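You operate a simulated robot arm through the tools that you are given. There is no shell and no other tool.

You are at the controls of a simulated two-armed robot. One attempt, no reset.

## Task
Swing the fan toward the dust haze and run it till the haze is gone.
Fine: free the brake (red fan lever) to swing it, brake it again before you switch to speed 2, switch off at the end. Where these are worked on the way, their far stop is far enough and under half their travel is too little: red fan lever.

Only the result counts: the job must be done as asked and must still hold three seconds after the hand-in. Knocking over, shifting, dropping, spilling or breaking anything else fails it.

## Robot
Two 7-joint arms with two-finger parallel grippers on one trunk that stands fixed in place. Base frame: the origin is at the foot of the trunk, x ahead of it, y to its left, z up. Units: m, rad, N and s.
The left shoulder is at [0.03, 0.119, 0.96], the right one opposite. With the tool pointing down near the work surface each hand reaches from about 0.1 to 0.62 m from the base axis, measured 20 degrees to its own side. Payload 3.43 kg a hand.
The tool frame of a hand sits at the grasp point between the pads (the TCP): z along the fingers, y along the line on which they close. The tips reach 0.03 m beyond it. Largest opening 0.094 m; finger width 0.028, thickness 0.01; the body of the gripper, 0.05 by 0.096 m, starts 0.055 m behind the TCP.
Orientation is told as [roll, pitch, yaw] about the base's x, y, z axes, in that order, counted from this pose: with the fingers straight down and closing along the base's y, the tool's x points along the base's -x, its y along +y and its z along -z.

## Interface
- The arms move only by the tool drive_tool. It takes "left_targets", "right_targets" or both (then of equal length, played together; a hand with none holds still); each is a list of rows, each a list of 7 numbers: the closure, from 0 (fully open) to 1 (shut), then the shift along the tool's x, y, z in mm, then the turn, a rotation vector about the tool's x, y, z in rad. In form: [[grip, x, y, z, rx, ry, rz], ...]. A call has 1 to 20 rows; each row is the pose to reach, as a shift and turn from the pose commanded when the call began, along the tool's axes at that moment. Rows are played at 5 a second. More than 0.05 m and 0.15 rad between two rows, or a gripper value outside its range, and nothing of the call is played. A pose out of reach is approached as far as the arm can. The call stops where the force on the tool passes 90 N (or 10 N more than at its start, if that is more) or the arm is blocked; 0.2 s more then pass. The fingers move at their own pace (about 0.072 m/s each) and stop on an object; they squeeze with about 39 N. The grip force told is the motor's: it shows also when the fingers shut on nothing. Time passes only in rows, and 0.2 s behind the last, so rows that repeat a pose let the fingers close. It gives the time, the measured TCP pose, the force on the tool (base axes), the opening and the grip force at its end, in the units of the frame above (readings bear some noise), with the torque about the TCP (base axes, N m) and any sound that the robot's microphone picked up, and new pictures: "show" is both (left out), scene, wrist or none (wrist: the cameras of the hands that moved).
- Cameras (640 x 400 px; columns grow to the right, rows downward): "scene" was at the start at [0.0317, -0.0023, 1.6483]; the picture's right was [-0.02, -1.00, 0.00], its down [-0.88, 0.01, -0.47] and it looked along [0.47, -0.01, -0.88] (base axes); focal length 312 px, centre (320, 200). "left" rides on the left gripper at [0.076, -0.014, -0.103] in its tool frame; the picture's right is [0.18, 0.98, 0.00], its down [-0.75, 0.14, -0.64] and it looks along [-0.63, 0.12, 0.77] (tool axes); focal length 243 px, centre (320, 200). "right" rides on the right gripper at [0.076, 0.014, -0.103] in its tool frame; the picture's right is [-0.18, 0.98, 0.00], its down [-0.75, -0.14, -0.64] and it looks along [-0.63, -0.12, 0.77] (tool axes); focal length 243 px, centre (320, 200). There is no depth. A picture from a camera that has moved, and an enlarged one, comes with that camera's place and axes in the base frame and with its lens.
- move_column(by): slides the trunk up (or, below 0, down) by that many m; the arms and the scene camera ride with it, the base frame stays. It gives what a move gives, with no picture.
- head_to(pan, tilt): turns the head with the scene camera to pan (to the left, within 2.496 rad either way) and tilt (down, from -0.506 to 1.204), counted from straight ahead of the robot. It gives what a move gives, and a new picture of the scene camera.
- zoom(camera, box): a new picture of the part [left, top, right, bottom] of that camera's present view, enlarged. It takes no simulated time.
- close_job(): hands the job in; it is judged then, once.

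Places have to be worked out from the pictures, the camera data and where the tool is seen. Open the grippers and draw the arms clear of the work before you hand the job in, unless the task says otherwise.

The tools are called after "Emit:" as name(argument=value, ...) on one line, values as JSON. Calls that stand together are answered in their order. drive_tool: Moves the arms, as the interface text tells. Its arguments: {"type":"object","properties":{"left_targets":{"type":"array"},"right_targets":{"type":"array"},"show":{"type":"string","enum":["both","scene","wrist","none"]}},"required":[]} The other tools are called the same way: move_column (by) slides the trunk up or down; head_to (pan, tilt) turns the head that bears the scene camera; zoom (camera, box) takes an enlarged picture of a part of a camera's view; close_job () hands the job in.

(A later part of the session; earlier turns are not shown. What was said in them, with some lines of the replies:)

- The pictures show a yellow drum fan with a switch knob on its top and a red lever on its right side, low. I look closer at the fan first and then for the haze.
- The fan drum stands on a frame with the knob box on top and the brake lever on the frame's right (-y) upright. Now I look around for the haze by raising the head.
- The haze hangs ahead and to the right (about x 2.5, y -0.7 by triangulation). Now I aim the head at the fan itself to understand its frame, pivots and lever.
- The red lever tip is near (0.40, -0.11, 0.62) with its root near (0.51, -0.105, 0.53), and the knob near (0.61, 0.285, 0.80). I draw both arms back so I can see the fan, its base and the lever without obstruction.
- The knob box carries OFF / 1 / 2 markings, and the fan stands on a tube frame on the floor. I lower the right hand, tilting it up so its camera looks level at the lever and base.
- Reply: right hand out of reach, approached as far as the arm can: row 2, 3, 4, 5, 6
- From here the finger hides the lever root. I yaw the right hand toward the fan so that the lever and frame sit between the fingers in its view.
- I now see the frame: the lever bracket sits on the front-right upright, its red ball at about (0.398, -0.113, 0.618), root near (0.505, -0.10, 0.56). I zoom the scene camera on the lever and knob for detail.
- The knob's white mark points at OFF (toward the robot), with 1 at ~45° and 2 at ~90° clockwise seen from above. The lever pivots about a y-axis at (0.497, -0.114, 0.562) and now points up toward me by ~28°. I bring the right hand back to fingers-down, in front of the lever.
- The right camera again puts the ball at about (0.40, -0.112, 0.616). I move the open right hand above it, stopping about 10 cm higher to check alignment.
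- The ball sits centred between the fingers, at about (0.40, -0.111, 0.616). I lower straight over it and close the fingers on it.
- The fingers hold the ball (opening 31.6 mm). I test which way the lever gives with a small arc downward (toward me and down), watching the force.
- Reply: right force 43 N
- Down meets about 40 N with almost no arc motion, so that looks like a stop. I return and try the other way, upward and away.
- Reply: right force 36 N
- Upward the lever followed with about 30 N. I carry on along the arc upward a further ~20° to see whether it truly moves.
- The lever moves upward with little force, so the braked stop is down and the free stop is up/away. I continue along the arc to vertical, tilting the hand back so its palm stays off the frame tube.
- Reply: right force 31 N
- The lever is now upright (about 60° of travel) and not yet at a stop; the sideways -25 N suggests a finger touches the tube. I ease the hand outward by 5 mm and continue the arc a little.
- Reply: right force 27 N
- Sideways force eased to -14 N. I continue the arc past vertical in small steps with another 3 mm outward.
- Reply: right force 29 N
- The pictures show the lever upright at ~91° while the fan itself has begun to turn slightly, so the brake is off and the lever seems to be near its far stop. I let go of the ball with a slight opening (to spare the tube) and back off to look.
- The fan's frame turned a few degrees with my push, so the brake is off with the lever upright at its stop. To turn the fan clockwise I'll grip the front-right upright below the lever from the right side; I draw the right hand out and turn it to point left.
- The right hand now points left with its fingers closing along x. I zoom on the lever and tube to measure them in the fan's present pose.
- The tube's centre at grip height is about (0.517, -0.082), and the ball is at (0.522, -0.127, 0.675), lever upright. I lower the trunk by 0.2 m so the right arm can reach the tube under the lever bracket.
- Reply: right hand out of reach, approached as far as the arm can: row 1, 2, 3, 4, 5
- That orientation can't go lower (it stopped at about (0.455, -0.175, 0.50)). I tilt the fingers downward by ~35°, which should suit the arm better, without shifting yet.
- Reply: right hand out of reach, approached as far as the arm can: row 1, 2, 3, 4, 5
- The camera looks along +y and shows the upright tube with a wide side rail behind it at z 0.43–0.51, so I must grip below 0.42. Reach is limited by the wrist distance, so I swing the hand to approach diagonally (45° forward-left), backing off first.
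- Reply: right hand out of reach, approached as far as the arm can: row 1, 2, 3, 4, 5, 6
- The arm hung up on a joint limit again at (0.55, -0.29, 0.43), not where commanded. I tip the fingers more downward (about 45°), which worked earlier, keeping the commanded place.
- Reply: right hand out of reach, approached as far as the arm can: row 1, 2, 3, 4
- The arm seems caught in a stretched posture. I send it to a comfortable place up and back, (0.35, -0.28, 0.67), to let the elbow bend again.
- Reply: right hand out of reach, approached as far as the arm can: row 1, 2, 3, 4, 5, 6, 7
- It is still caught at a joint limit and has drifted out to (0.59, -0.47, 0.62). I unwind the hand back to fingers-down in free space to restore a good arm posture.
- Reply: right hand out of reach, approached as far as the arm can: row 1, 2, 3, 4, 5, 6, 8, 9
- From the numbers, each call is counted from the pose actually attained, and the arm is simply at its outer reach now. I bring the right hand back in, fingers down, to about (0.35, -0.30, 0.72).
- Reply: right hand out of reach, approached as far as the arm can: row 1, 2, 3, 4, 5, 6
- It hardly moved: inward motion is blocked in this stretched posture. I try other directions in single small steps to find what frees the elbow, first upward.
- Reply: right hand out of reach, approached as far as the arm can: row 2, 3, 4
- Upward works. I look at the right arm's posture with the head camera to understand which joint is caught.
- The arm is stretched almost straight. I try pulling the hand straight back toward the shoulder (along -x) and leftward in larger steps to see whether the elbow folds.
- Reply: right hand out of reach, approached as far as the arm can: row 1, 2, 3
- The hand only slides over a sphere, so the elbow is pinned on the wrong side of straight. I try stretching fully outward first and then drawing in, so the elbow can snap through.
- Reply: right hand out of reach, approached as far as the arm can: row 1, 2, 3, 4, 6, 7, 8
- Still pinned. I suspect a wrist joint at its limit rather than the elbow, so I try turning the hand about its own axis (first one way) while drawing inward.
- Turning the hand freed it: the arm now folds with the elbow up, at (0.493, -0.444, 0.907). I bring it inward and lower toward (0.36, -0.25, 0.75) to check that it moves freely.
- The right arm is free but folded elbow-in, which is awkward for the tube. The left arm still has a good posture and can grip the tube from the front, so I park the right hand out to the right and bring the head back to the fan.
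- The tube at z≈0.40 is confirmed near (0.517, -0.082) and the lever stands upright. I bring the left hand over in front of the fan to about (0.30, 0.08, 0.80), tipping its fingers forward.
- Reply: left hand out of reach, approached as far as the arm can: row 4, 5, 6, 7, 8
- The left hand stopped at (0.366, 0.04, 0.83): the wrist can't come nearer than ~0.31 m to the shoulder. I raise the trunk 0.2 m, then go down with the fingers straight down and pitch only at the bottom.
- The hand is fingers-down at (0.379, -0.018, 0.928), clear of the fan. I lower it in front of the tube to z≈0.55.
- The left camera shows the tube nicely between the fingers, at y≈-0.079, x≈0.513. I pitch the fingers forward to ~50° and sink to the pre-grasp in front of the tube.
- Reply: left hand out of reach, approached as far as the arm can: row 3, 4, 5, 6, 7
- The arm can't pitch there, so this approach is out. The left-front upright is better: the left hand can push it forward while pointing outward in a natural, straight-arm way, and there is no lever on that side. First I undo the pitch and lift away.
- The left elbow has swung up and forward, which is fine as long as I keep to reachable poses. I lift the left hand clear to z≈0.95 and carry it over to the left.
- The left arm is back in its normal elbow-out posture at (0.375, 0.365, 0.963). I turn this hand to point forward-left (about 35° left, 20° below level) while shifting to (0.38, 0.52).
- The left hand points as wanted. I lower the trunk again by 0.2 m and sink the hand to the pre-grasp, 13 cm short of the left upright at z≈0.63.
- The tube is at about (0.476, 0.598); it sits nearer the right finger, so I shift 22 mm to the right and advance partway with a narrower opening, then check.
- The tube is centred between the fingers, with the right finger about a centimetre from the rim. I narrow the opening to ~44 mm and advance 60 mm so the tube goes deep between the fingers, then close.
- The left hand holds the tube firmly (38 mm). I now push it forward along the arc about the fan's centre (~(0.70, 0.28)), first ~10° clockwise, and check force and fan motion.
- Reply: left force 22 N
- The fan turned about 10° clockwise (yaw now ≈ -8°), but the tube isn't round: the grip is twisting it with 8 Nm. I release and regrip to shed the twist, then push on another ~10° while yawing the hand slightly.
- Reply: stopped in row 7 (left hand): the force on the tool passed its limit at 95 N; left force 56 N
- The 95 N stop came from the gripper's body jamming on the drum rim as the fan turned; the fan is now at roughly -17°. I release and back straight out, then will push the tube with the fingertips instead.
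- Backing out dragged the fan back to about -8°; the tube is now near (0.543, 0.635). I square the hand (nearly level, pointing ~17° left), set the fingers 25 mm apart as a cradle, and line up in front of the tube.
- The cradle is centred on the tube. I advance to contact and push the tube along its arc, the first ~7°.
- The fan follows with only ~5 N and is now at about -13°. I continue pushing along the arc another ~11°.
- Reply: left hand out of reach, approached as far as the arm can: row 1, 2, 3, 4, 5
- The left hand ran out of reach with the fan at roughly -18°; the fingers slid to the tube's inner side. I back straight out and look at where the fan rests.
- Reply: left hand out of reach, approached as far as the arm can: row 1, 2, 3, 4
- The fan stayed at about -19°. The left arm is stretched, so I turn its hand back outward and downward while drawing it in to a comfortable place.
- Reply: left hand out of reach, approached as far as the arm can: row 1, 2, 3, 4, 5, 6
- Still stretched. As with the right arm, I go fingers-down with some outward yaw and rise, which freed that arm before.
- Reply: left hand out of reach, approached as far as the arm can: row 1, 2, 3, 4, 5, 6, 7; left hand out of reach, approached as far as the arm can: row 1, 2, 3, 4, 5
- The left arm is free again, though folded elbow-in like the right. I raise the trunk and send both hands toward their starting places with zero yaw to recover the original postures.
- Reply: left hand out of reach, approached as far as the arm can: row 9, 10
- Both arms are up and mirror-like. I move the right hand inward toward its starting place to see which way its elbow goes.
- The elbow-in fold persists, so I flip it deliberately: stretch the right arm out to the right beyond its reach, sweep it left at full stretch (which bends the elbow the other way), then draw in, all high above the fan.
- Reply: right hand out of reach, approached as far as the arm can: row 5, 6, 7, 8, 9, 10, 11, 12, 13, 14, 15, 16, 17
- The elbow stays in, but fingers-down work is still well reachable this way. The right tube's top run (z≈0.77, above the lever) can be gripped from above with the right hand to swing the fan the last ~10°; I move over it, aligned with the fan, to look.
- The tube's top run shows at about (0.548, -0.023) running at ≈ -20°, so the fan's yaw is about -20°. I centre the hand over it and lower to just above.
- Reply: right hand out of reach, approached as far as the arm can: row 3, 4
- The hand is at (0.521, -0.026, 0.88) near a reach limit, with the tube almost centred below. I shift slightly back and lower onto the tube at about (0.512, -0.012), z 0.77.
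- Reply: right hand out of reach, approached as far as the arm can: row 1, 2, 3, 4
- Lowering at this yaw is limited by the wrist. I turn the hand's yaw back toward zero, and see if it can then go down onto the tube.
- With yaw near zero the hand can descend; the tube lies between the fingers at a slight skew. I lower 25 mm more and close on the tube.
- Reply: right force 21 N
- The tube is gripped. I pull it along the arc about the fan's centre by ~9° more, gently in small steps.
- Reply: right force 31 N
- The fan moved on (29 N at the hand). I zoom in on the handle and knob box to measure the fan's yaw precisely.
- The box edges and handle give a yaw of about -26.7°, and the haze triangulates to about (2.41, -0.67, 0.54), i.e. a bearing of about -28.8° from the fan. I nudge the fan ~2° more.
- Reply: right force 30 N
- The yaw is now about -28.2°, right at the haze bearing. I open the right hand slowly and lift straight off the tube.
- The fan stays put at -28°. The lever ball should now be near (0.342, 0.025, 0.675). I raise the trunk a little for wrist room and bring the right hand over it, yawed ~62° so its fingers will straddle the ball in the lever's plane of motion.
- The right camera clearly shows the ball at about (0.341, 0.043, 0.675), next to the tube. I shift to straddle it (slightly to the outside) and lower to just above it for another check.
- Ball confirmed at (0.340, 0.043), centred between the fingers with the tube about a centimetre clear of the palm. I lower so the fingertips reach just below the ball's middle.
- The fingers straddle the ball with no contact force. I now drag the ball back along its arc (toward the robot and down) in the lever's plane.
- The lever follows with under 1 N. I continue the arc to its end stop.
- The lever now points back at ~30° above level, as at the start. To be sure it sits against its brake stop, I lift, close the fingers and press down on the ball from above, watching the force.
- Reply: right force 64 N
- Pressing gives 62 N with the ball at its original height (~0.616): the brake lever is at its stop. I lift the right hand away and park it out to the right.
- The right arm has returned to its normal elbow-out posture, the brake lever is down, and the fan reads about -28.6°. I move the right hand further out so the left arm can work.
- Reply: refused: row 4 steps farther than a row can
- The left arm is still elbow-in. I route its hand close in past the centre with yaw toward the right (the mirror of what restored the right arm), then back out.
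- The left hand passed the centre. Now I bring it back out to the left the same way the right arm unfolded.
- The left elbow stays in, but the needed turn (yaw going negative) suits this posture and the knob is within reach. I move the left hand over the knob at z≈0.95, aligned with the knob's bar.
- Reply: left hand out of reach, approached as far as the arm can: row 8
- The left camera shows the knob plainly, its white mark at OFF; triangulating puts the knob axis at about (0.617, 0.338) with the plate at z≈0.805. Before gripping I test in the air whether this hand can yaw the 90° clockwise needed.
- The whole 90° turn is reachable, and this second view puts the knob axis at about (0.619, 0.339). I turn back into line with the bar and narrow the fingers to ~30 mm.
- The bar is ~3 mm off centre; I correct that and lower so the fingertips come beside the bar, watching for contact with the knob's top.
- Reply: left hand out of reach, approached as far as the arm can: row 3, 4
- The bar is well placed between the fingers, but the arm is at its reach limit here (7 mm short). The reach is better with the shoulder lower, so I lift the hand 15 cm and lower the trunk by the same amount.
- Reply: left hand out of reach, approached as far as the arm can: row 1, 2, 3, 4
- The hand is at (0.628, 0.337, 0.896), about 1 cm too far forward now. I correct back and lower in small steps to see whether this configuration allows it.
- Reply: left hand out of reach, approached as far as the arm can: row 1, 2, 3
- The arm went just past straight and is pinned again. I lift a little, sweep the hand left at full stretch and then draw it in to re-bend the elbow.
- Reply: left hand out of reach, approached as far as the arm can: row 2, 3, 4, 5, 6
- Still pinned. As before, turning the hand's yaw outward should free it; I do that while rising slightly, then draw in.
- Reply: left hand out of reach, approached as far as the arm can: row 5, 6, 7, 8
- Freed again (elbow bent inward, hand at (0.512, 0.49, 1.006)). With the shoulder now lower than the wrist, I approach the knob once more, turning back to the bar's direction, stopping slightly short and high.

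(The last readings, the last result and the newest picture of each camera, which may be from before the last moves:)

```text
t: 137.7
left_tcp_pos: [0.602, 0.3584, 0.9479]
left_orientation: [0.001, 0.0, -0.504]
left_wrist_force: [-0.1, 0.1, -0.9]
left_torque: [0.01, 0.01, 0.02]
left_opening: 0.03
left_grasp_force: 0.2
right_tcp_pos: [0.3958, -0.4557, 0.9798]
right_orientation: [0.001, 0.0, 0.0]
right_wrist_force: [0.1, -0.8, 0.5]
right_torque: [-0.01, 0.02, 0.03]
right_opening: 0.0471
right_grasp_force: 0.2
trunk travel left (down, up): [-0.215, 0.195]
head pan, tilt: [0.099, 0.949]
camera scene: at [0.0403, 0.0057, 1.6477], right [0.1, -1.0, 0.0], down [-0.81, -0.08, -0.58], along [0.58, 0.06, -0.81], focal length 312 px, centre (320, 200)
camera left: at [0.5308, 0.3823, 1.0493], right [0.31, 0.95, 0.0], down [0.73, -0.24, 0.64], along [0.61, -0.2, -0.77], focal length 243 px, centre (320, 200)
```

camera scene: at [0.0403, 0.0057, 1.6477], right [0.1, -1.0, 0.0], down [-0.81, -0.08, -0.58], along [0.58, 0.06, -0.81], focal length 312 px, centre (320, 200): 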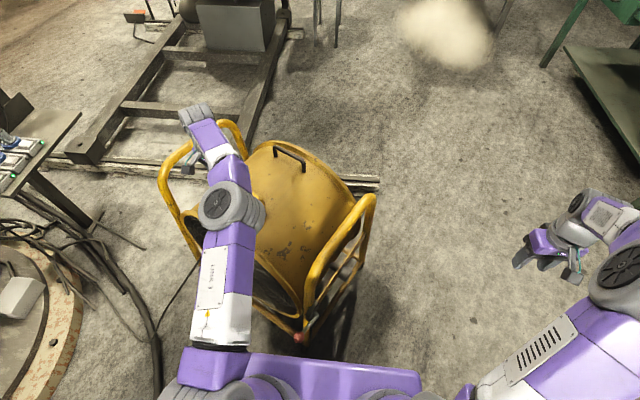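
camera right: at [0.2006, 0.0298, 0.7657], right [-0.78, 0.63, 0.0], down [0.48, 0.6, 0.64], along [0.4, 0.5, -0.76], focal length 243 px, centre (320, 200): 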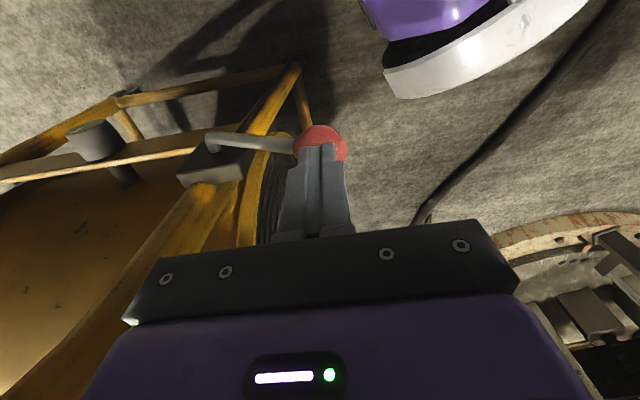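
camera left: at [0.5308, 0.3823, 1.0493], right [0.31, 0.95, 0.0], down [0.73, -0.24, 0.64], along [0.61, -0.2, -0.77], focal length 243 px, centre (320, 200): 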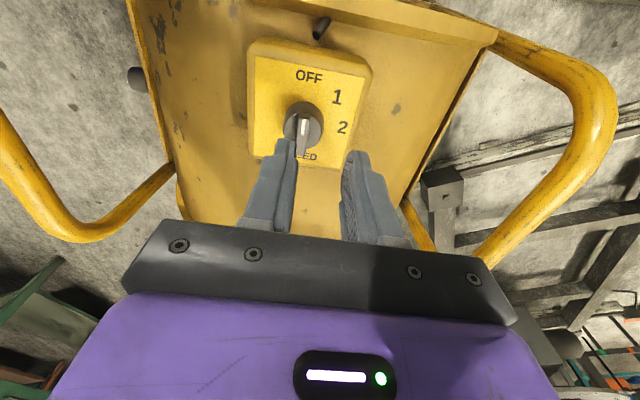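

All rows were reachable this time. I move in over the knob axis and step down toward z≈0.89, checking reach.

Emit:
drive_tool(left_targets=[[0.68, -11, -5, 14, 0, 0, 0], [0.68, -22, -10, 28, 0, 0, 0], [0.68, -22, -10, 42, 0, 0, 0], [0.68, -22, -10, 58, 0, 0, 0]], show="wrist")

Emit:
zoom(camera="left", box=[220, 60, 420, 240])

```text
t: 138.7
left_tcp_pos: [0.6167, 0.34, 0.8882]
left_orientation: [-0.002, 0.002, -0.502]
left_wrist_force: [0.5, 0.6, -0.7]
left_torque: [0.03, 0.02, 0.01]
left_opening: 0.0302
left_grasp_force: 0.0
right_tcp_pos: [0.3953, -0.4549, 0.9805]
right_orientation: [0.0, 0.002, 0.0]
right_wrist_force: [0.4, 0.2, -0.4]
right_torque: [0.0, 0.05, 0.0]
right_opening: 0.0468
right_grasp_force: 0.1
trunk travel left (down, up): [-0.215, 0.195]
head pan, tilt: [0.099, 0.949]
camera left: at [0.5443, 0.3632, 0.99], right [0.31, 0.95, 0.0], down [0.73, -0.24, 0.64], along [0.61, -0.2, -0.77], focal length 243 px, centre (320, 200)
```

left: 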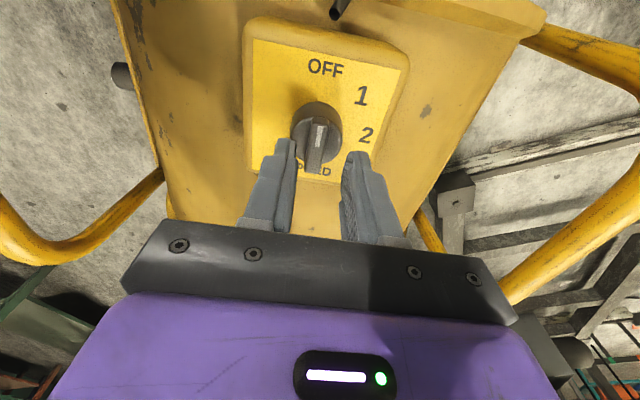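

```text
2.22 times, centred on (320, 150) of left
camera zoom: at [0.5443, 0.3632, 0.99], right [0.31, 0.95, 0.0], down [0.73, -0.24, 0.64], along [0.61, -0.2, -0.77], focal length 539 px, centre (320, 311)
```

zoom: 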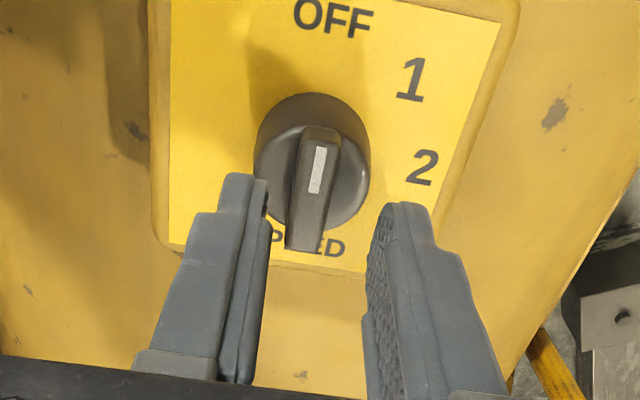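

Aligned within 2 mm and reachable. I lower the last 26 mm beside the bar in small steps.

Emit:
drive_tool(left_targets=[[0.68, 0, -1, 12, 0, 0, 0], [0.68, 0, -1, 20, 0, 0, 0], [0.68, 0, -1, 26, 0, 0, 0]], show="wrist")

Emit:
zoom(camera="left", box=[220, 60, 420, 240])

```text
t: 139.5
left_tcp_pos: [0.6166, 0.3388, 0.8657]
left_orientation: [0.002, 0.001, -0.501]
left_wrist_force: [-0.9, -0.2, 9.2]
left_torque: [-0.08, 0.19, 0.0]
left_opening: 0.0302
left_grasp_force: 0.9
right_tcp_pos: [0.3956, -0.4555, 0.9811]
right_orientation: [-0.001, 0.0, 0.001]
right_wrist_force: [0.4, 0.5, 0.1]
right_torque: [-0.02, 0.02, 0.01]
right_opening: 0.0473
right_grasp_force: 0.1
trunk travel left (down, up): [-0.215, 0.195]
head pan, tilt: [0.099, 0.949]
camera left: at [0.5433, 0.3621, 0.9665], right [0.31, 0.95, 0.0], down [0.73, -0.24, 0.64], along [0.61, -0.2, -0.77], focal length 243 px, centre (320, 200)
```

left: 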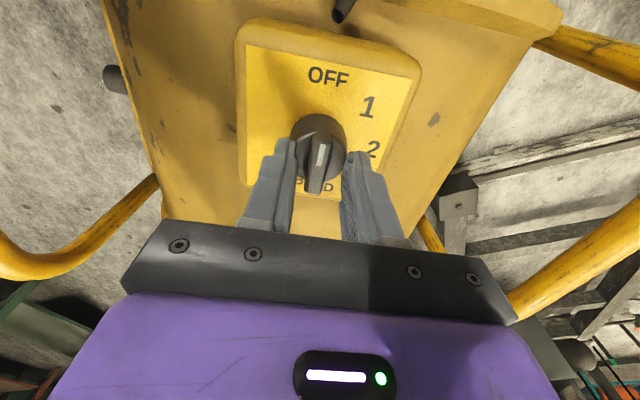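

```text
2.22 times, centred on (320, 150) of left
camera zoom: at [0.5433, 0.3621, 0.9665], right [0.31, 0.95, 0.0], down [0.73, -0.24, 0.64], along [0.61, -0.2, -0.77], focal length 539 px, centre (320, 311)
```

zoom: 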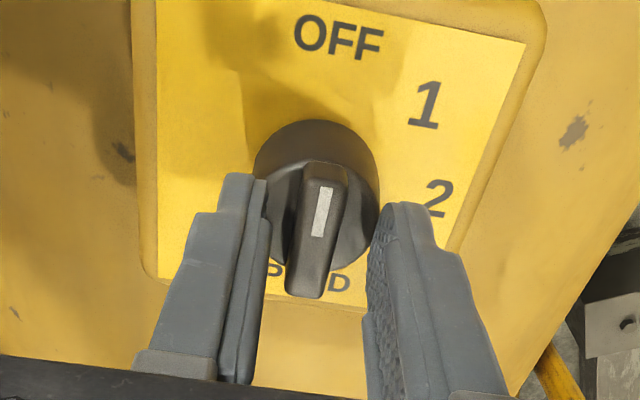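

The fingertips touched the knob's round top (9 N, tips at z≈0.836). I back off a few millimetres and close on the bar.

Emit:
drive_tool(left_targets=[[0.68, 0, 0, -5, 0, 0, 0], [0.85, 0, 0, -5, 0, 0, 0], [1, 0, 0, -5, 0, 0, 0], [1, 0, 0, -5, 0, 0, 0], [1, 0, 0, -5, 0, 0, 0]], show="wrist")

Emit:
zoom(camera="left", box=[220, 60, 420, 240])

```text
t: 140.7
left_tcp_pos: [0.6145, 0.3364, 0.8673]
left_orientation: [-0.004, 0.001, -0.5]
left_wrist_force: [-6.9, -7.1, -3.7]
left_torque: [0.04, 0.54, -0.02]
left_opening: 0.0118
left_grasp_force: 45.4
right_tcp_pos: [0.3956, -0.4556, 0.9805]
right_orientation: [0.001, -0.001, 0.002]
right_wrist_force: [-0.1, -0.5, 0.0]
right_torque: [0.0, -0.01, -0.01]
right_opening: 0.0469
right_grasp_force: 0.0
trunk travel left (down, up): [-0.215, 0.195]
head pan, tilt: [0.099, 0.949]
camera left: at [0.5433, 0.3613, 0.9698], right [0.31, 0.95, 0.0], down [0.73, -0.24, 0.64], along [0.61, -0.2, -0.77], focal length 243 px, centre (320, 200)
```

left: 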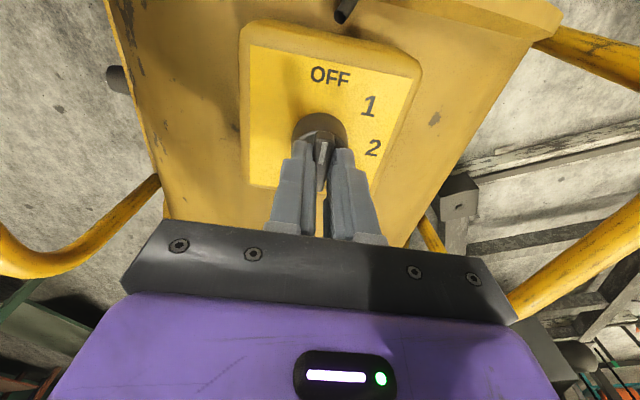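

```text
2.22 times, centred on (320, 150) of left
camera zoom: at [0.5433, 0.3613, 0.9698], right [0.31, 0.95, 0.0], down [0.73, -0.24, 0.64], along [0.61, -0.2, -0.77], focal length 539 px, centre (320, 311)
```

zoom: 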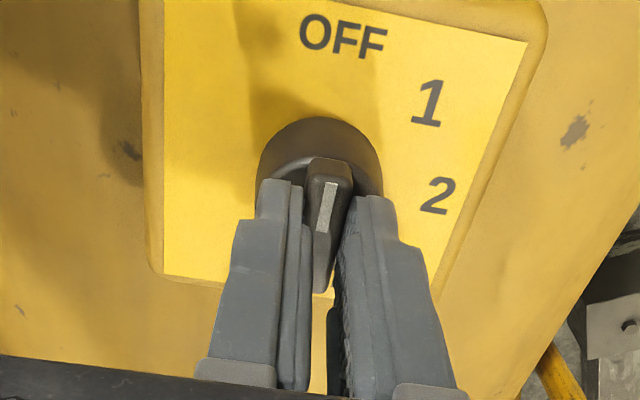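

The bar is gripped (11.8 mm). I recentre 3 mm to null the side force and turn clockwise (seen from above) by about 45° to position 1 first, checking torque and sound.

Emit:
drive_tool(left_targets=[[1, -1, -3, 0, 0, 0, 0], [1, -1, -3, 0, 0, 0, 0.13], [1, -1, -3, 0, 0, 0, 0.26], [1, -1, -3, 0, 0, 0, 0.39], [1, -1, -3, 0, 0, 0, 0.52], [1, -1, -3, 0, 0, 0, 0.65], [1, -1, -3, 0, 0, 0, 0.78]], show="wrist")

Emit:
zoom(camera="left", box=[200, 40, 440, 240])

```text
t: 142.3
left_tcp_pos: [0.6165, 0.3382, 0.8676]
left_orientation: [0.003, 0.001, -1.284]
left_wrist_force: [13.6, 18.8, 1.2]
left_torque: [-0.49, -0.46, 0.02]
left_opening: 0.0117
left_grasp_force: 44.8
right_tcp_pos: [0.3958, -0.4537, 0.9817]
right_orientation: [-0.001, 0.002, -0.001]
right_wrist_force: [0.0, 1.0, -0.7]
right_torque: [0.0, -0.02, -0.01]
right_opening: 0.0472
right_grasp_force: 0.1
trunk travel left (down, up): [-0.215, 0.195]
head pan, tilt: [0.099, 0.949]
camera left: at [0.5821, 0.4067, 0.9697], right [0.89, 0.46, 0.0], down [0.35, -0.68, 0.64], along [0.29, -0.57, -0.77], focal length 243 px, centre (320, 200)
```

left: 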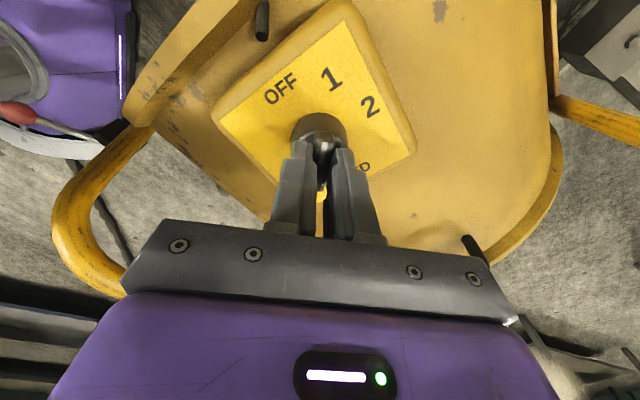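

```text
2.00 times, centred on (320, 140) of left
camera zoom: at [0.5821, 0.4067, 0.9697], right [0.89, 0.46, 0.0], down [0.35, -0.68, 0.64], along [0.29, -0.57, -0.77], focal length 485 px, centre (320, 320)
```

zoom: 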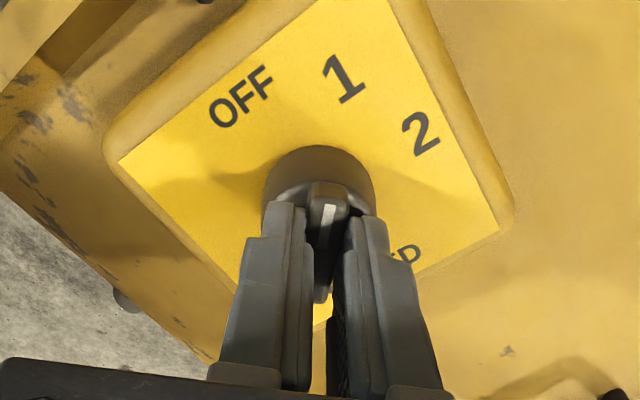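

The knob turned with the hand and its mark now points at 1. I shift 3 mm to ease the side force and continue clockwise to position 2.

Emit:
drive_tool(left_targets=[[1, 2, 3, 0, 0, 0, 0.0], [1, 2, 3, 0, 0, 0, 0.13], [1, 2, 3, 0, 0, 0, 0.26], [1, 2, 3, 0, 0, 0, 0.39], [1, 2, 3, 0, 0, 0, 0.52], [1, 2, 3, 0, 0, 0, 0.65], [1, 2, 3, 0, 0, 0, 0.79]], show="both")

Emit:
zoom(camera="left", box=[200, 40, 440, 240])

```text
t: 143.9
left_tcp_pos: [0.6178, 0.3384, 0.8668]
left_orientation: [0.001, -0.003, -2.074]
left_wrist_force: [6.1, 6.9, -4.2]
left_torque: [-0.56, 0.32, 0.07]
left_opening: 0.0123
left_grasp_force: 44.8
right_tcp_pos: [0.395, -0.4542, 0.9805]
right_orientation: [0.001, 0.001, 0.0]
right_wrist_force: [-0.5, -0.4, 0.6]
right_torque: [0.0, 0.0, -0.02]
right_opening: 0.047
right_grasp_force: 0.1
trunk travel left (down, up): [-0.215, 0.195]
head pan, tilt: [0.099, 0.949]
camera scene: at [0.0414, 0.0072, 1.6476], right [0.1, -1.0, 0.0], down [-0.81, -0.08, -0.58], along [0.58, 0.06, -0.81], focal length 312 px, centre (320, 200)
camera left: at [0.6435, 0.4118, 0.9693], right [0.95, -0.31, 0.0], down [-0.24, -0.73, 0.65], along [-0.2, -0.61, -0.76], focal length 243 px, centre (320, 200)
```

scene: 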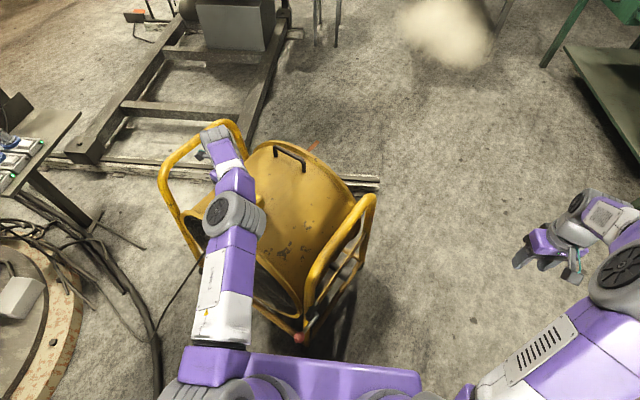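
left: 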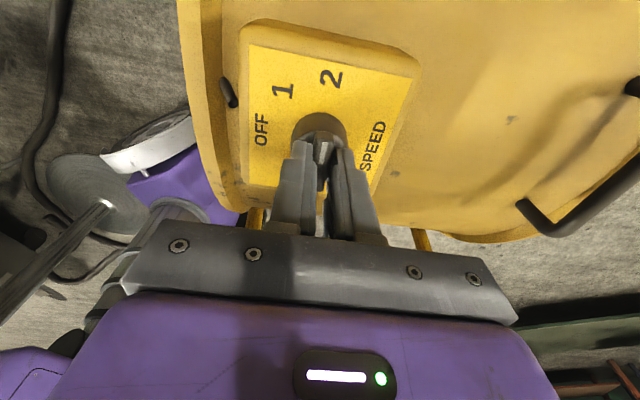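

```text
2.00 times, centred on (320, 140) of left
camera zoom: at [0.6435, 0.4118, 0.9693], right [0.95, -0.31, 0.0], down [-0.24, -0.73, 0.65], along [-0.2, -0.61, -0.76], focal length 485 px, centre (320, 320)
```

zoom: 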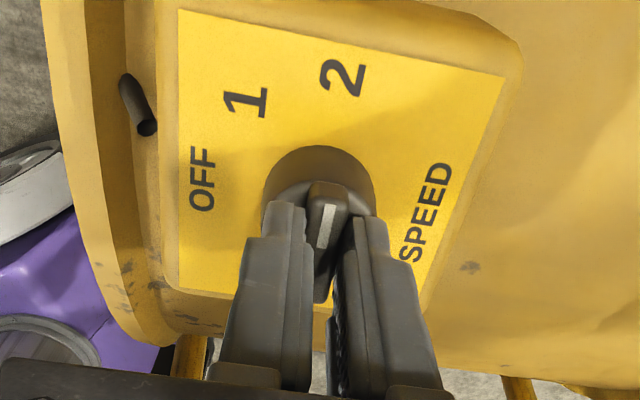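

The mark now points at 2, and an orange ribbon has begun to show at the fan's far side, so air leaves there toward the haze. I hold still and let it run, watching the haze.

Emit:
zoom(camera="scene", box=[250, 100, 410, 200])

Emit:
drive_tool(left_targets=[[1, 0, 0, 0, 0, 0, 0], [1, 0, 0, 0, 0, 0, 0], [1, 0, 0, 0, 0, 0, 0], [1, 0, 0, 0, 0, 0, 0], [1, 0, 0, 0, 0, 0, 0], [1, 0, 0, 0, 0, 0, 0], [1, 0, 0, 0, 0, 0, 0], [1, 0, 0, 0, 0, 0, 0], [1, 0, 0, 0, 0, 0, 0], [1, 0, 0, 0, 0, 0, 0]], show="scene")

```text
4.00 times, centred on (330, 150) of scene
camera zoom: at [0.0414, 0.0072, 1.6476], right [0.1, -1.0, 0.0], down [-0.81, -0.08, -0.58], along [0.58, 0.06, -0.81], focal length 1247 px, centre (280, 400)
```

zoom: 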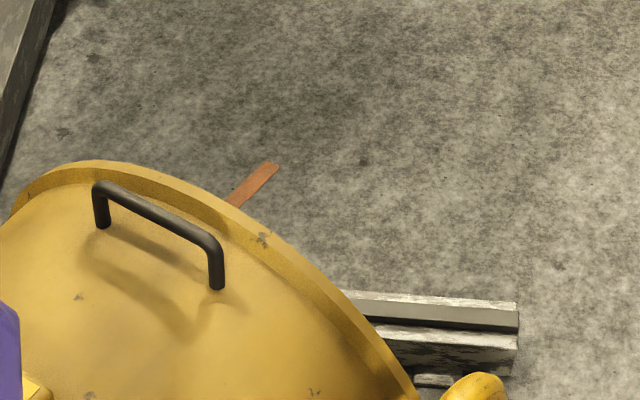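

```text
t: 146.1
left_tcp_pos: [0.6168, 0.3375, 0.8673]
left_orientation: [-0.003, -0.003, -2.072]
left_wrist_force: [1.5, -0.7, -9.6]
left_torque: [-0.54, 0.35, 0.0]
left_opening: 0.0119
left_grasp_force: 45.1
right_tcp_pos: [0.3969, -0.4548, 0.9801]
right_orientation: [0.0, 0.002, -0.001]
right_wrist_force: [0.9, 0.2, -0.5]
right_torque: [-0.02, 0.02, 0.0]
right_opening: 0.047
right_grasp_force: 0.1
trunk travel left (down, up): [-0.215, 0.195]
head pan, tilt: [0.099, 0.949]
camera scene: at [0.0415, 0.0065, 1.6476], right [0.1, -1.0, 0.0], down [-0.81, -0.08, -0.58], along [0.58, 0.06, -0.81], focal length 312 px, centre (320, 200)
```

scene: 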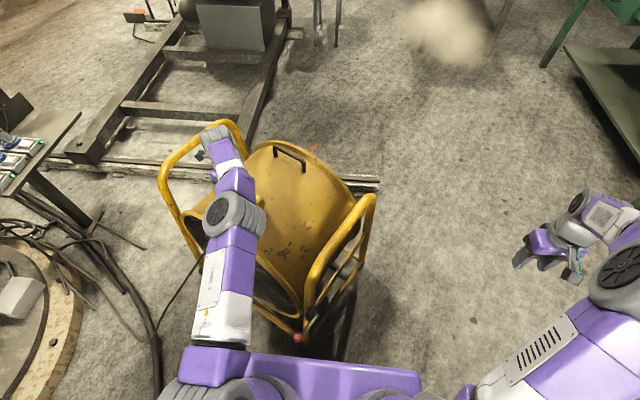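

The ribbon streams outward along the fan axis and the haze already looks thinner. I tilt the head to watch the haze and keep waiting.

Emit:
head_to(pan=-0.05, tilt=0.6)

Emit:
drive_tool(left_targets=[[1, 0, 0, 0, 0, 0, 0], [1, 0, 0, 0, 0, 0, 0], [1, 0, 0, 0, 0, 0, 0], [1, 0, 0, 0, 0, 0, 0], [1, 0, 0, 0, 0, 0, 0], [1, 0, 0, 0, 0, 0, 0], [1, 0, 0, 0, 0, 0, 0], [1, 0, 0, 0, 0, 0, 0], [1, 0, 0, 0, 0, 0, 0], [1, 0, 0, 0, 0, 0, 0], [1, 0, 0, 0, 0, 0, 0], [1, 0, 0, 0, 0, 0, 0], [1, 0, 0, 0, 0, 0, 0], [1, 0, 0, 0, 0, 0, 0], [1, 0, 0, 0, 0, 0, 0], [1, 0, 0, 0, 0, 0, 0], [1, 0, 0, 0, 0, 0, 0], [1, 0, 0, 0, 0, 0, 0], [1, 0, 0, 0, 0, 0, 0], [1, 0, 0, 0, 0, 0, 0]], show="scene")

```text
t: 146.9
left_tcp_pos: [0.6183, 0.3376, 0.8672]
left_orientation: [-0.002, -0.003, -2.071]
left_wrist_force: [0.7, -2.6, -12.5]
left_torque: [-0.22, 0.17, 0.02]
left_opening: 0.012
left_grasp_force: 45.5
right_tcp_pos: [0.3962, -0.4547, 0.9801]
right_orientation: [-0.001, 0.002, 0.0]
right_wrist_force: [-1.0, -0.4, -0.7]
right_torque: [0.02, 0.0, -0.02]
right_opening: 0.047
right_grasp_force: 0.2
trunk travel left (down, up): [-0.215, 0.195]
head pan, tilt: [-0.051, 0.6]
camera scene: at [0.0575, -0.0053, 1.6759], right [-0.05, -1.0, 0.0], down [-0.57, 0.03, -0.82], along [0.82, -0.04, -0.57], focal length 312 px, centre (320, 200)
```

scene: 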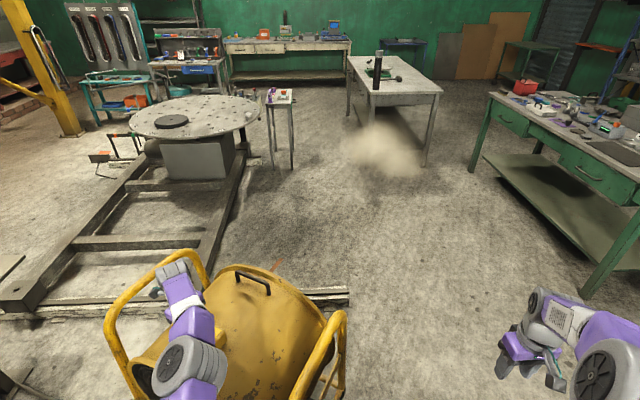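

```text
t: 151.1
left_tcp_pos: [0.6178, 0.3387, 0.8674]
left_orientation: [-0.001, -0.002, -2.072]
left_wrist_force: [1.9, -5.9, -13.2]
left_torque: [-0.24, 0.12, 0.04]
left_opening: 0.0119
left_grasp_force: 44.8
right_tcp_pos: [0.3969, -0.4549, 0.98]
right_orientation: [0.0, 0.002, -0.001]
right_wrist_force: [-0.6, -0.2, 0.3]
right_torque: [0.0, 0.0, 0.03]
right_opening: 0.047
right_grasp_force: 0.0
trunk travel left (down, up): [-0.215, 0.195]
head pan, tilt: [-0.051, 0.6]
camera scene: at [0.0579, -0.0056, 1.676], right [-0.05, -1.0, 0.0], down [-0.57, 0.03, -0.82], along [0.82, -0.04, -0.57], focal length 312 px, centre (320, 200)
```

scene: 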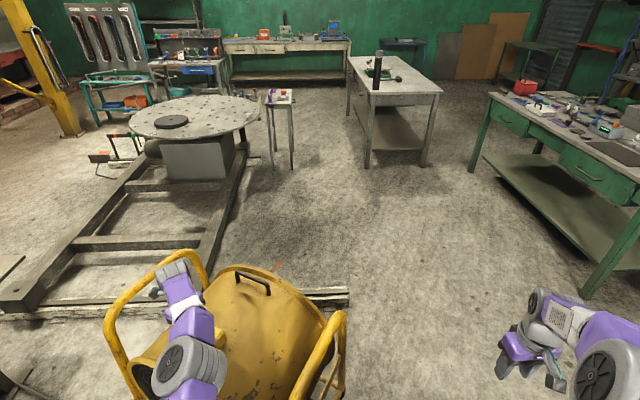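

The haze looks gone; I zoom to confirm that nothing of it remains before switching off.

Emit:
zoom(camera="scene", box=[300, 90, 480, 210])

Emit:
drive_tool(left_targets=[[1, 0, 0, 0, 0, 0, 0], [1, 0, 0, 0, 0, 0, 0], [1, 0, 0, 0, 0, 0, 0], [1, 0, 0, 0, 0, 0, 0], [1, 0, 0, 0, 0, 0, 0], [1, 0, 0, 0, 0, 0, 0], [1, 0, 0, 0, 0, 0, 0], [1, 0, 0, 0, 0, 0, 0], [1, 0, 0, 0, 0, 0, 0], [1, 0, 0, 0, 0, 0, 0]], show="none")

Emit:
zoom(camera="scene", box=[300, 90, 480, 210])

```text
3.33 times, centred on (390, 150) of scene
camera zoom: at [0.0579, -0.0056, 1.676], right [-0.05, -1.0, 0.0], down [-0.57, 0.03, -0.82], along [0.82, -0.04, -0.57], focal length 1039 px, centre (87, 367)
```

zoom: 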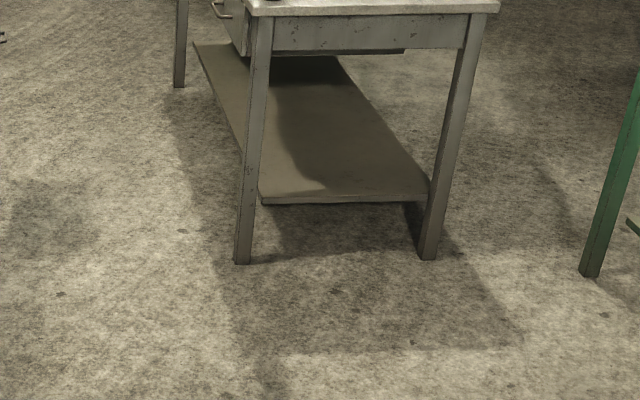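

```text
t: 153.3
left_tcp_pos: [0.6177, 0.3378, 0.8677]
left_orientation: [0.0, -0.002, -2.072]
left_wrist_force: [1.8, -5.3, -13.7]
left_torque: [-0.1, 0.01, 0.02]
left_opening: 0.0118
left_grasp_force: 45.6
right_tcp_pos: [0.396, -0.4547, 0.9799]
right_orientation: [0.0, 0.0, 0.002]
right_wrist_force: [-0.3, -0.1, -0.6]
right_torque: [0.0, 0.01, 0.01]
right_opening: 0.0471
right_grasp_force: 0.1
trunk travel left (down, up): [-0.215, 0.195]
head pan, tilt: [-0.051, 0.6]
```

```text
3.33 times, centred on (390, 150) of scene
camera zoom: at [0.0579, -0.0056, 1.676], right [-0.05, -1.0, 0.0], down [-0.57, 0.03, -0.82], along [0.82, -0.04, -0.57], focal length 1039 px, centre (87, 367)
```

zoom: 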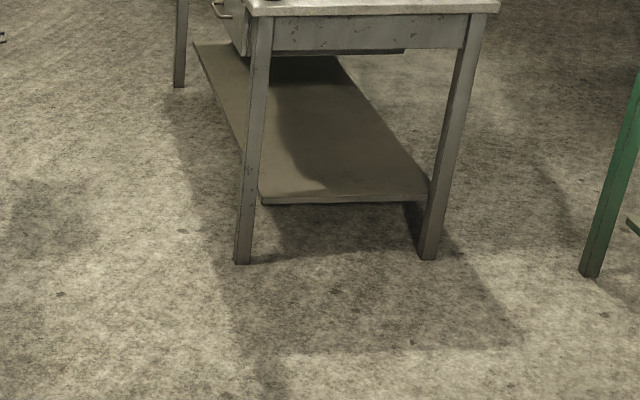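

The haze is entirely gone. I now turn the knob back counter-clockwise to OFF.

Emit:
drive_tool(left_targets=[[1, 0, 0, 1, 0, 0, -0.13], [1, 0, 0, 1, 0, 0, -0.26], [1, 0, 0, 1, 0, 0, -0.39], [1, 0, 0, 1, 0, 0, -0.52], [1, 0, 0, 1, 0, 0, -0.65], [1, 0, 0, 1, 0, 0, -0.78], [1, 0, 0, 1, 0, 0, -0.91], [1, 0, 0, 1, 0, 0, -1.04], [1, 0, 0, 1, 0, 0, -1.17], [1, 0, 0, 1, 0, 0, -1.3], [1, 0, 0, 1, 0, 0, -1.43], [1, 0, 0, 1, 0, 0, -1.56], [1, 0, 0, 1, 0, 0, -1.6]], show="both")

Emit:
zoom(camera="left", box=[200, 40, 440, 240])

```text
t: 156.1
left_tcp_pos: [0.6157, 0.3376, 0.8682]
left_orientation: [-0.003, 0.001, -0.472]
left_wrist_force: [-13.4, -7.9, -0.8]
left_torque: [0.07, 0.37, -1.48]
left_opening: 0.0115
left_grasp_force: 45.1
right_tcp_pos: [0.394, -0.455, 0.9802]
right_orientation: [0.0, 0.0, -0.001]
right_wrist_force: [-0.3, -0.9, 1.0]
right_torque: [0.01, 0.02, 0.02]
right_opening: 0.0472
right_grasp_force: 0.0
trunk travel left (down, up): [-0.215, 0.195]
head pan, tilt: [-0.051, 0.6]
camera scene: at [0.0543, -0.0068, 1.6761], right [-0.05, -1.0, 0.0], down [-0.56, 0.03, -0.83], along [0.82, -0.04, -0.56], focal length 312 px, centre (320, 200)
camera left: at [0.5432, 0.3586, 0.9702], right [0.28, 0.96, 0.0], down [0.74, -0.22, 0.64], along [0.61, -0.18, -0.77], focal length 243 px, centre (320, 200)
```

scene: 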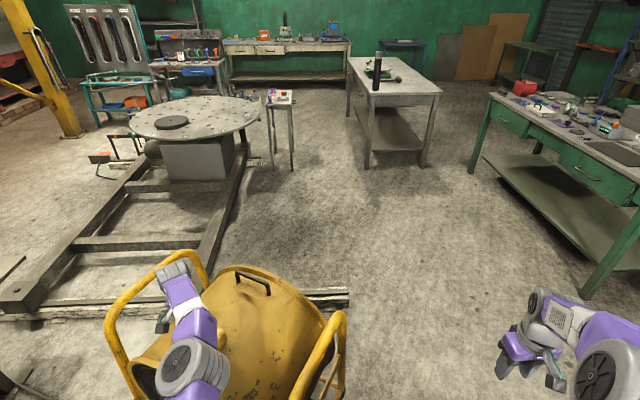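
left: 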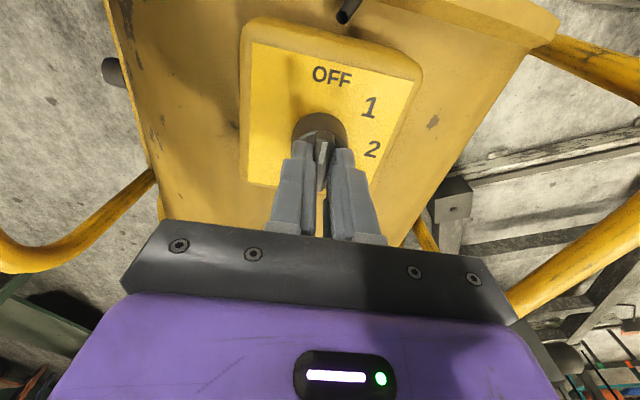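

```text
2.00 times, centred on (320, 140) of left
camera zoom: at [0.5432, 0.3586, 0.9702], right [0.28, 0.96, 0.0], down [0.74, -0.22, 0.64], along [0.61, -0.18, -0.77], focal length 485 px, centre (320, 320)
```

zoom: 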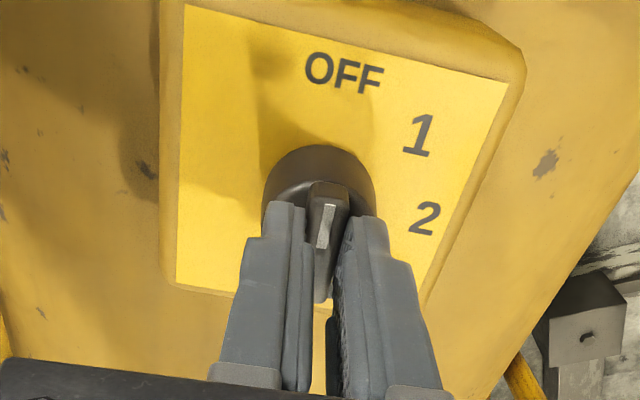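

The knob is back at OFF against its stop (1.5 Nm) and the ribbon has dropped. I ease the twist, open the fingers and lift straight up off the knob.

Emit:
drive_tool(left_targets=[[1, 0, 0, 0, 0, 0, 0.03], [0.8, 0, 0, 0, 0, 0, 0.03], [0.65, 0, 0, 0, 0, 0, 0.03], [0.65, 0, 0, -5, 0, 0, 0.03], [0.65, 0, 0, -25, 0, 0, 0.03], [0.6, 0, 0, -60, 0, 0, 0.03], [0.5, 5, 0, -100, 0, 0, 0.03]], show="both")

Emit:
zoom(camera="left", box=[200, 0, 440, 200])

```text
t: 157.7
left_tcp_pos: [0.612, 0.3404, 0.9676]
left_orientation: [-0.003, 0.0, -0.501]
left_wrist_force: [-0.4, 0.4, -0.1]
left_torque: [0.01, 0.0, 0.0]
left_opening: 0.0469
left_grasp_force: 0.0
right_tcp_pos: [0.3946, -0.4561, 0.981]
right_orientation: [0.0, 0.001, 0.002]
right_wrist_force: [-0.8, -0.4, 0.1]
right_torque: [0.03, -0.02, -0.01]
right_opening: 0.0472
right_grasp_force: 0.1
trunk travel left (down, up): [-0.215, 0.195]
head pan, tilt: [-0.051, 0.6]
camera scene: at [0.0553, -0.0059, 1.6761], right [-0.05, -1.0, 0.0], down [-0.56, 0.03, -0.83], along [0.82, -0.04, -0.56], focal length 312 px, centre (320, 200)
camera left: at [0.5406, 0.3637, 1.0688], right [0.31, 0.95, 0.0], down [0.73, -0.24, 0.64], along [0.61, -0.2, -0.77], focal length 243 px, centre (320, 200)
```

scene: 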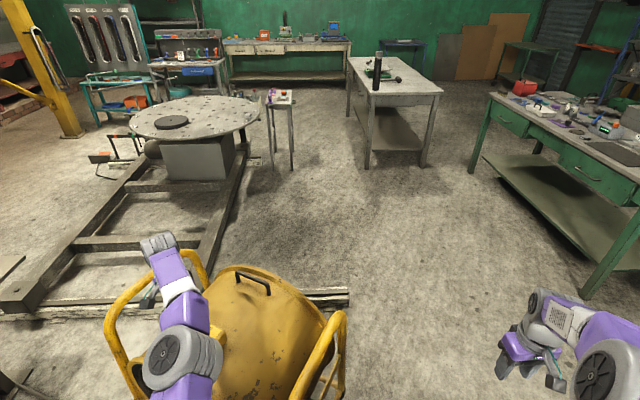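
left: 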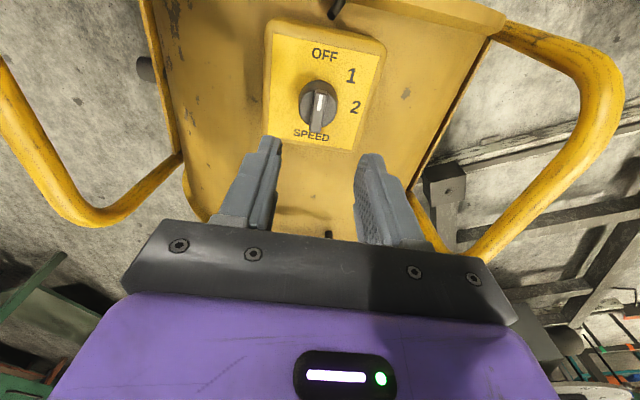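

```text
2.00 times, centred on (320, 100) of left
camera zoom: at [0.5406, 0.3637, 1.0688], right [0.31, 0.95, 0.0], down [0.73, -0.24, 0.64], along [0.61, -0.2, -0.77], focal length 485 px, centre (320, 400)
```

zoom: 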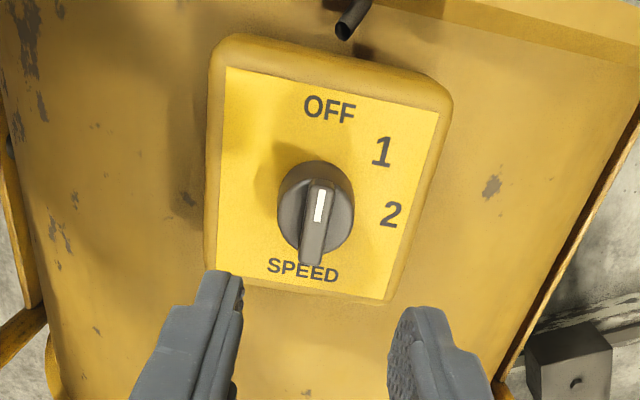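

The knob's mark is on OFF. I draw the left arm up and away, open both grippers, and then check the brake lever and the fan once more.

Emit:
drive_tool(left_targets=[[0.4, 20, 0, -40, 0, 0, 0], [0.2, 55, -1, -70, 0, 0, 0], [0, 95, -3, -95, 0, 0, 0], [0, 135, -5, -115, 0, 0, 0], [0, 175, -6, -135, 0, 0, 0], [0, 220, -8, -150, 0, 0, 0], [0, 220, -8, -150, 0, 0, 0]], right_targets=[[0.3, 0, 0, 0, 0, 0, 0], [0.1, 0, 0, 0, 0, 0, 0], [0, 0, 0, 0, 0, 0, 0], [0, 0, 0, 0, 0, 0, 0], [0, 0, 0, 0, 0, 0, 0], [0, 0, 0, 0, 0, 0, 0], [0, 0, 0, 0, 0, 0, 0]], show="none")

Emit:
head_to(pan=0.1, tilt=1.0)

Emit:
zoom(camera="scene", box=[250, 240, 410, 360])

```text
t: 159.3
left_tcp_pos: [0.4151, 0.4394, 1.1153]
left_orientation: [-0.004, 0.002, -0.501]
left_wrist_force: [-0.1, -0.8, -0.6]
left_torque: [-0.03, 0.0, -0.03]
left_opening: 0.0938
left_grasp_force: 0.1
right_tcp_pos: [0.396, -0.4546, 0.9799]
right_orientation: [0.002, 0.002, 0.0]
right_wrist_force: [0.6, -0.1, -0.2]
right_torque: [0.01, -0.02, 0.01]
right_opening: 0.0941
right_grasp_force: 0.0
trunk travel left (down, up): [-0.215, 0.195]
head pan, tilt: [-0.051, 0.6]
```

```text
t: 160.2
left_tcp_pos: [0.4187, 0.44, 1.116]
left_orientation: [-0.002, 0.0, -0.502]
left_wrist_force: [0.2, -0.6, -1.2]
left_torque: [-0.01, -0.01, 0.03]
left_opening: 0.094
left_grasp_force: 0.0
right_tcp_pos: [0.3954, -0.4542, 0.9803]
right_orientation: [0.001, 0.002, 0.001]
right_wrist_force: [-0.6, 0.0, 1.4]
right_torque: [0.0, 0.01, -0.01]
right_opening: 0.0939
right_grasp_force: 0.1
trunk travel left (down, up): [-0.215, 0.195]
head pan, tilt: [0.099, 1.0]
camera scene: at [0.0371, 0.0056, 1.6441], right [0.1, -1.0, 0.0], down [-0.84, -0.08, -0.54], along [0.54, 0.05, -0.84], focal length 312 px, centre (320, 200)
```

scene: 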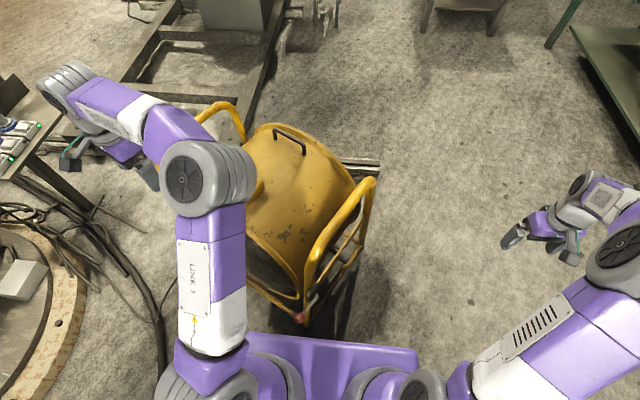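

```text
3.33 times, centred on (330, 300) of scene
camera zoom: at [0.0371, 0.0056, 1.6441], right [0.1, -1.0, 0.0], down [-0.84, -0.08, -0.54], along [0.54, 0.05, -0.84], focal length 1039 px, centre (287, -133)
```

zoom: 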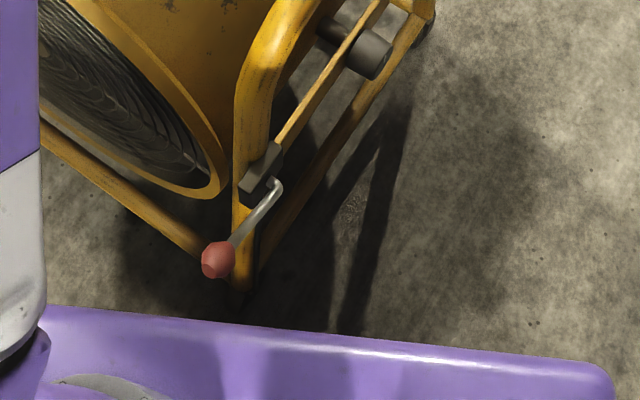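

The lever sits at its brake stop, the knob is on OFF, the haze is gone, both grippers are open and clear of the fan. I hand the job in.

Emit:
close_job()

```text
The job is handed in.
```

The haze is gone and the job is handed in. Nothing was knocked over, shifted or dropped that I saw.

- **Swing:** I freed the brake with the red lever and turned the fan about 28° to the right. That lines it up with the haze to within about a degree, by my measurements from the pictures.
- **Brake:** I put the lever back to its stop before touching the speed knob. Pressing on it gave 62 N with the ball at its starting height.
- **Run:** I turned the knob through 1 to 2 and let it run about 9 seconds. Two zoomed looks, about two seconds apart, showed the haze gone.
- **Off:** The knob is back at OFF and both grippers are open and clear of the fan.

Turning the fan took several tries. An early grip on the left upright jammed against the fan's rim and tripped the force limit at 95 N, and backing out of it pulled the fan back part of the way. The fan showed no visible harm.
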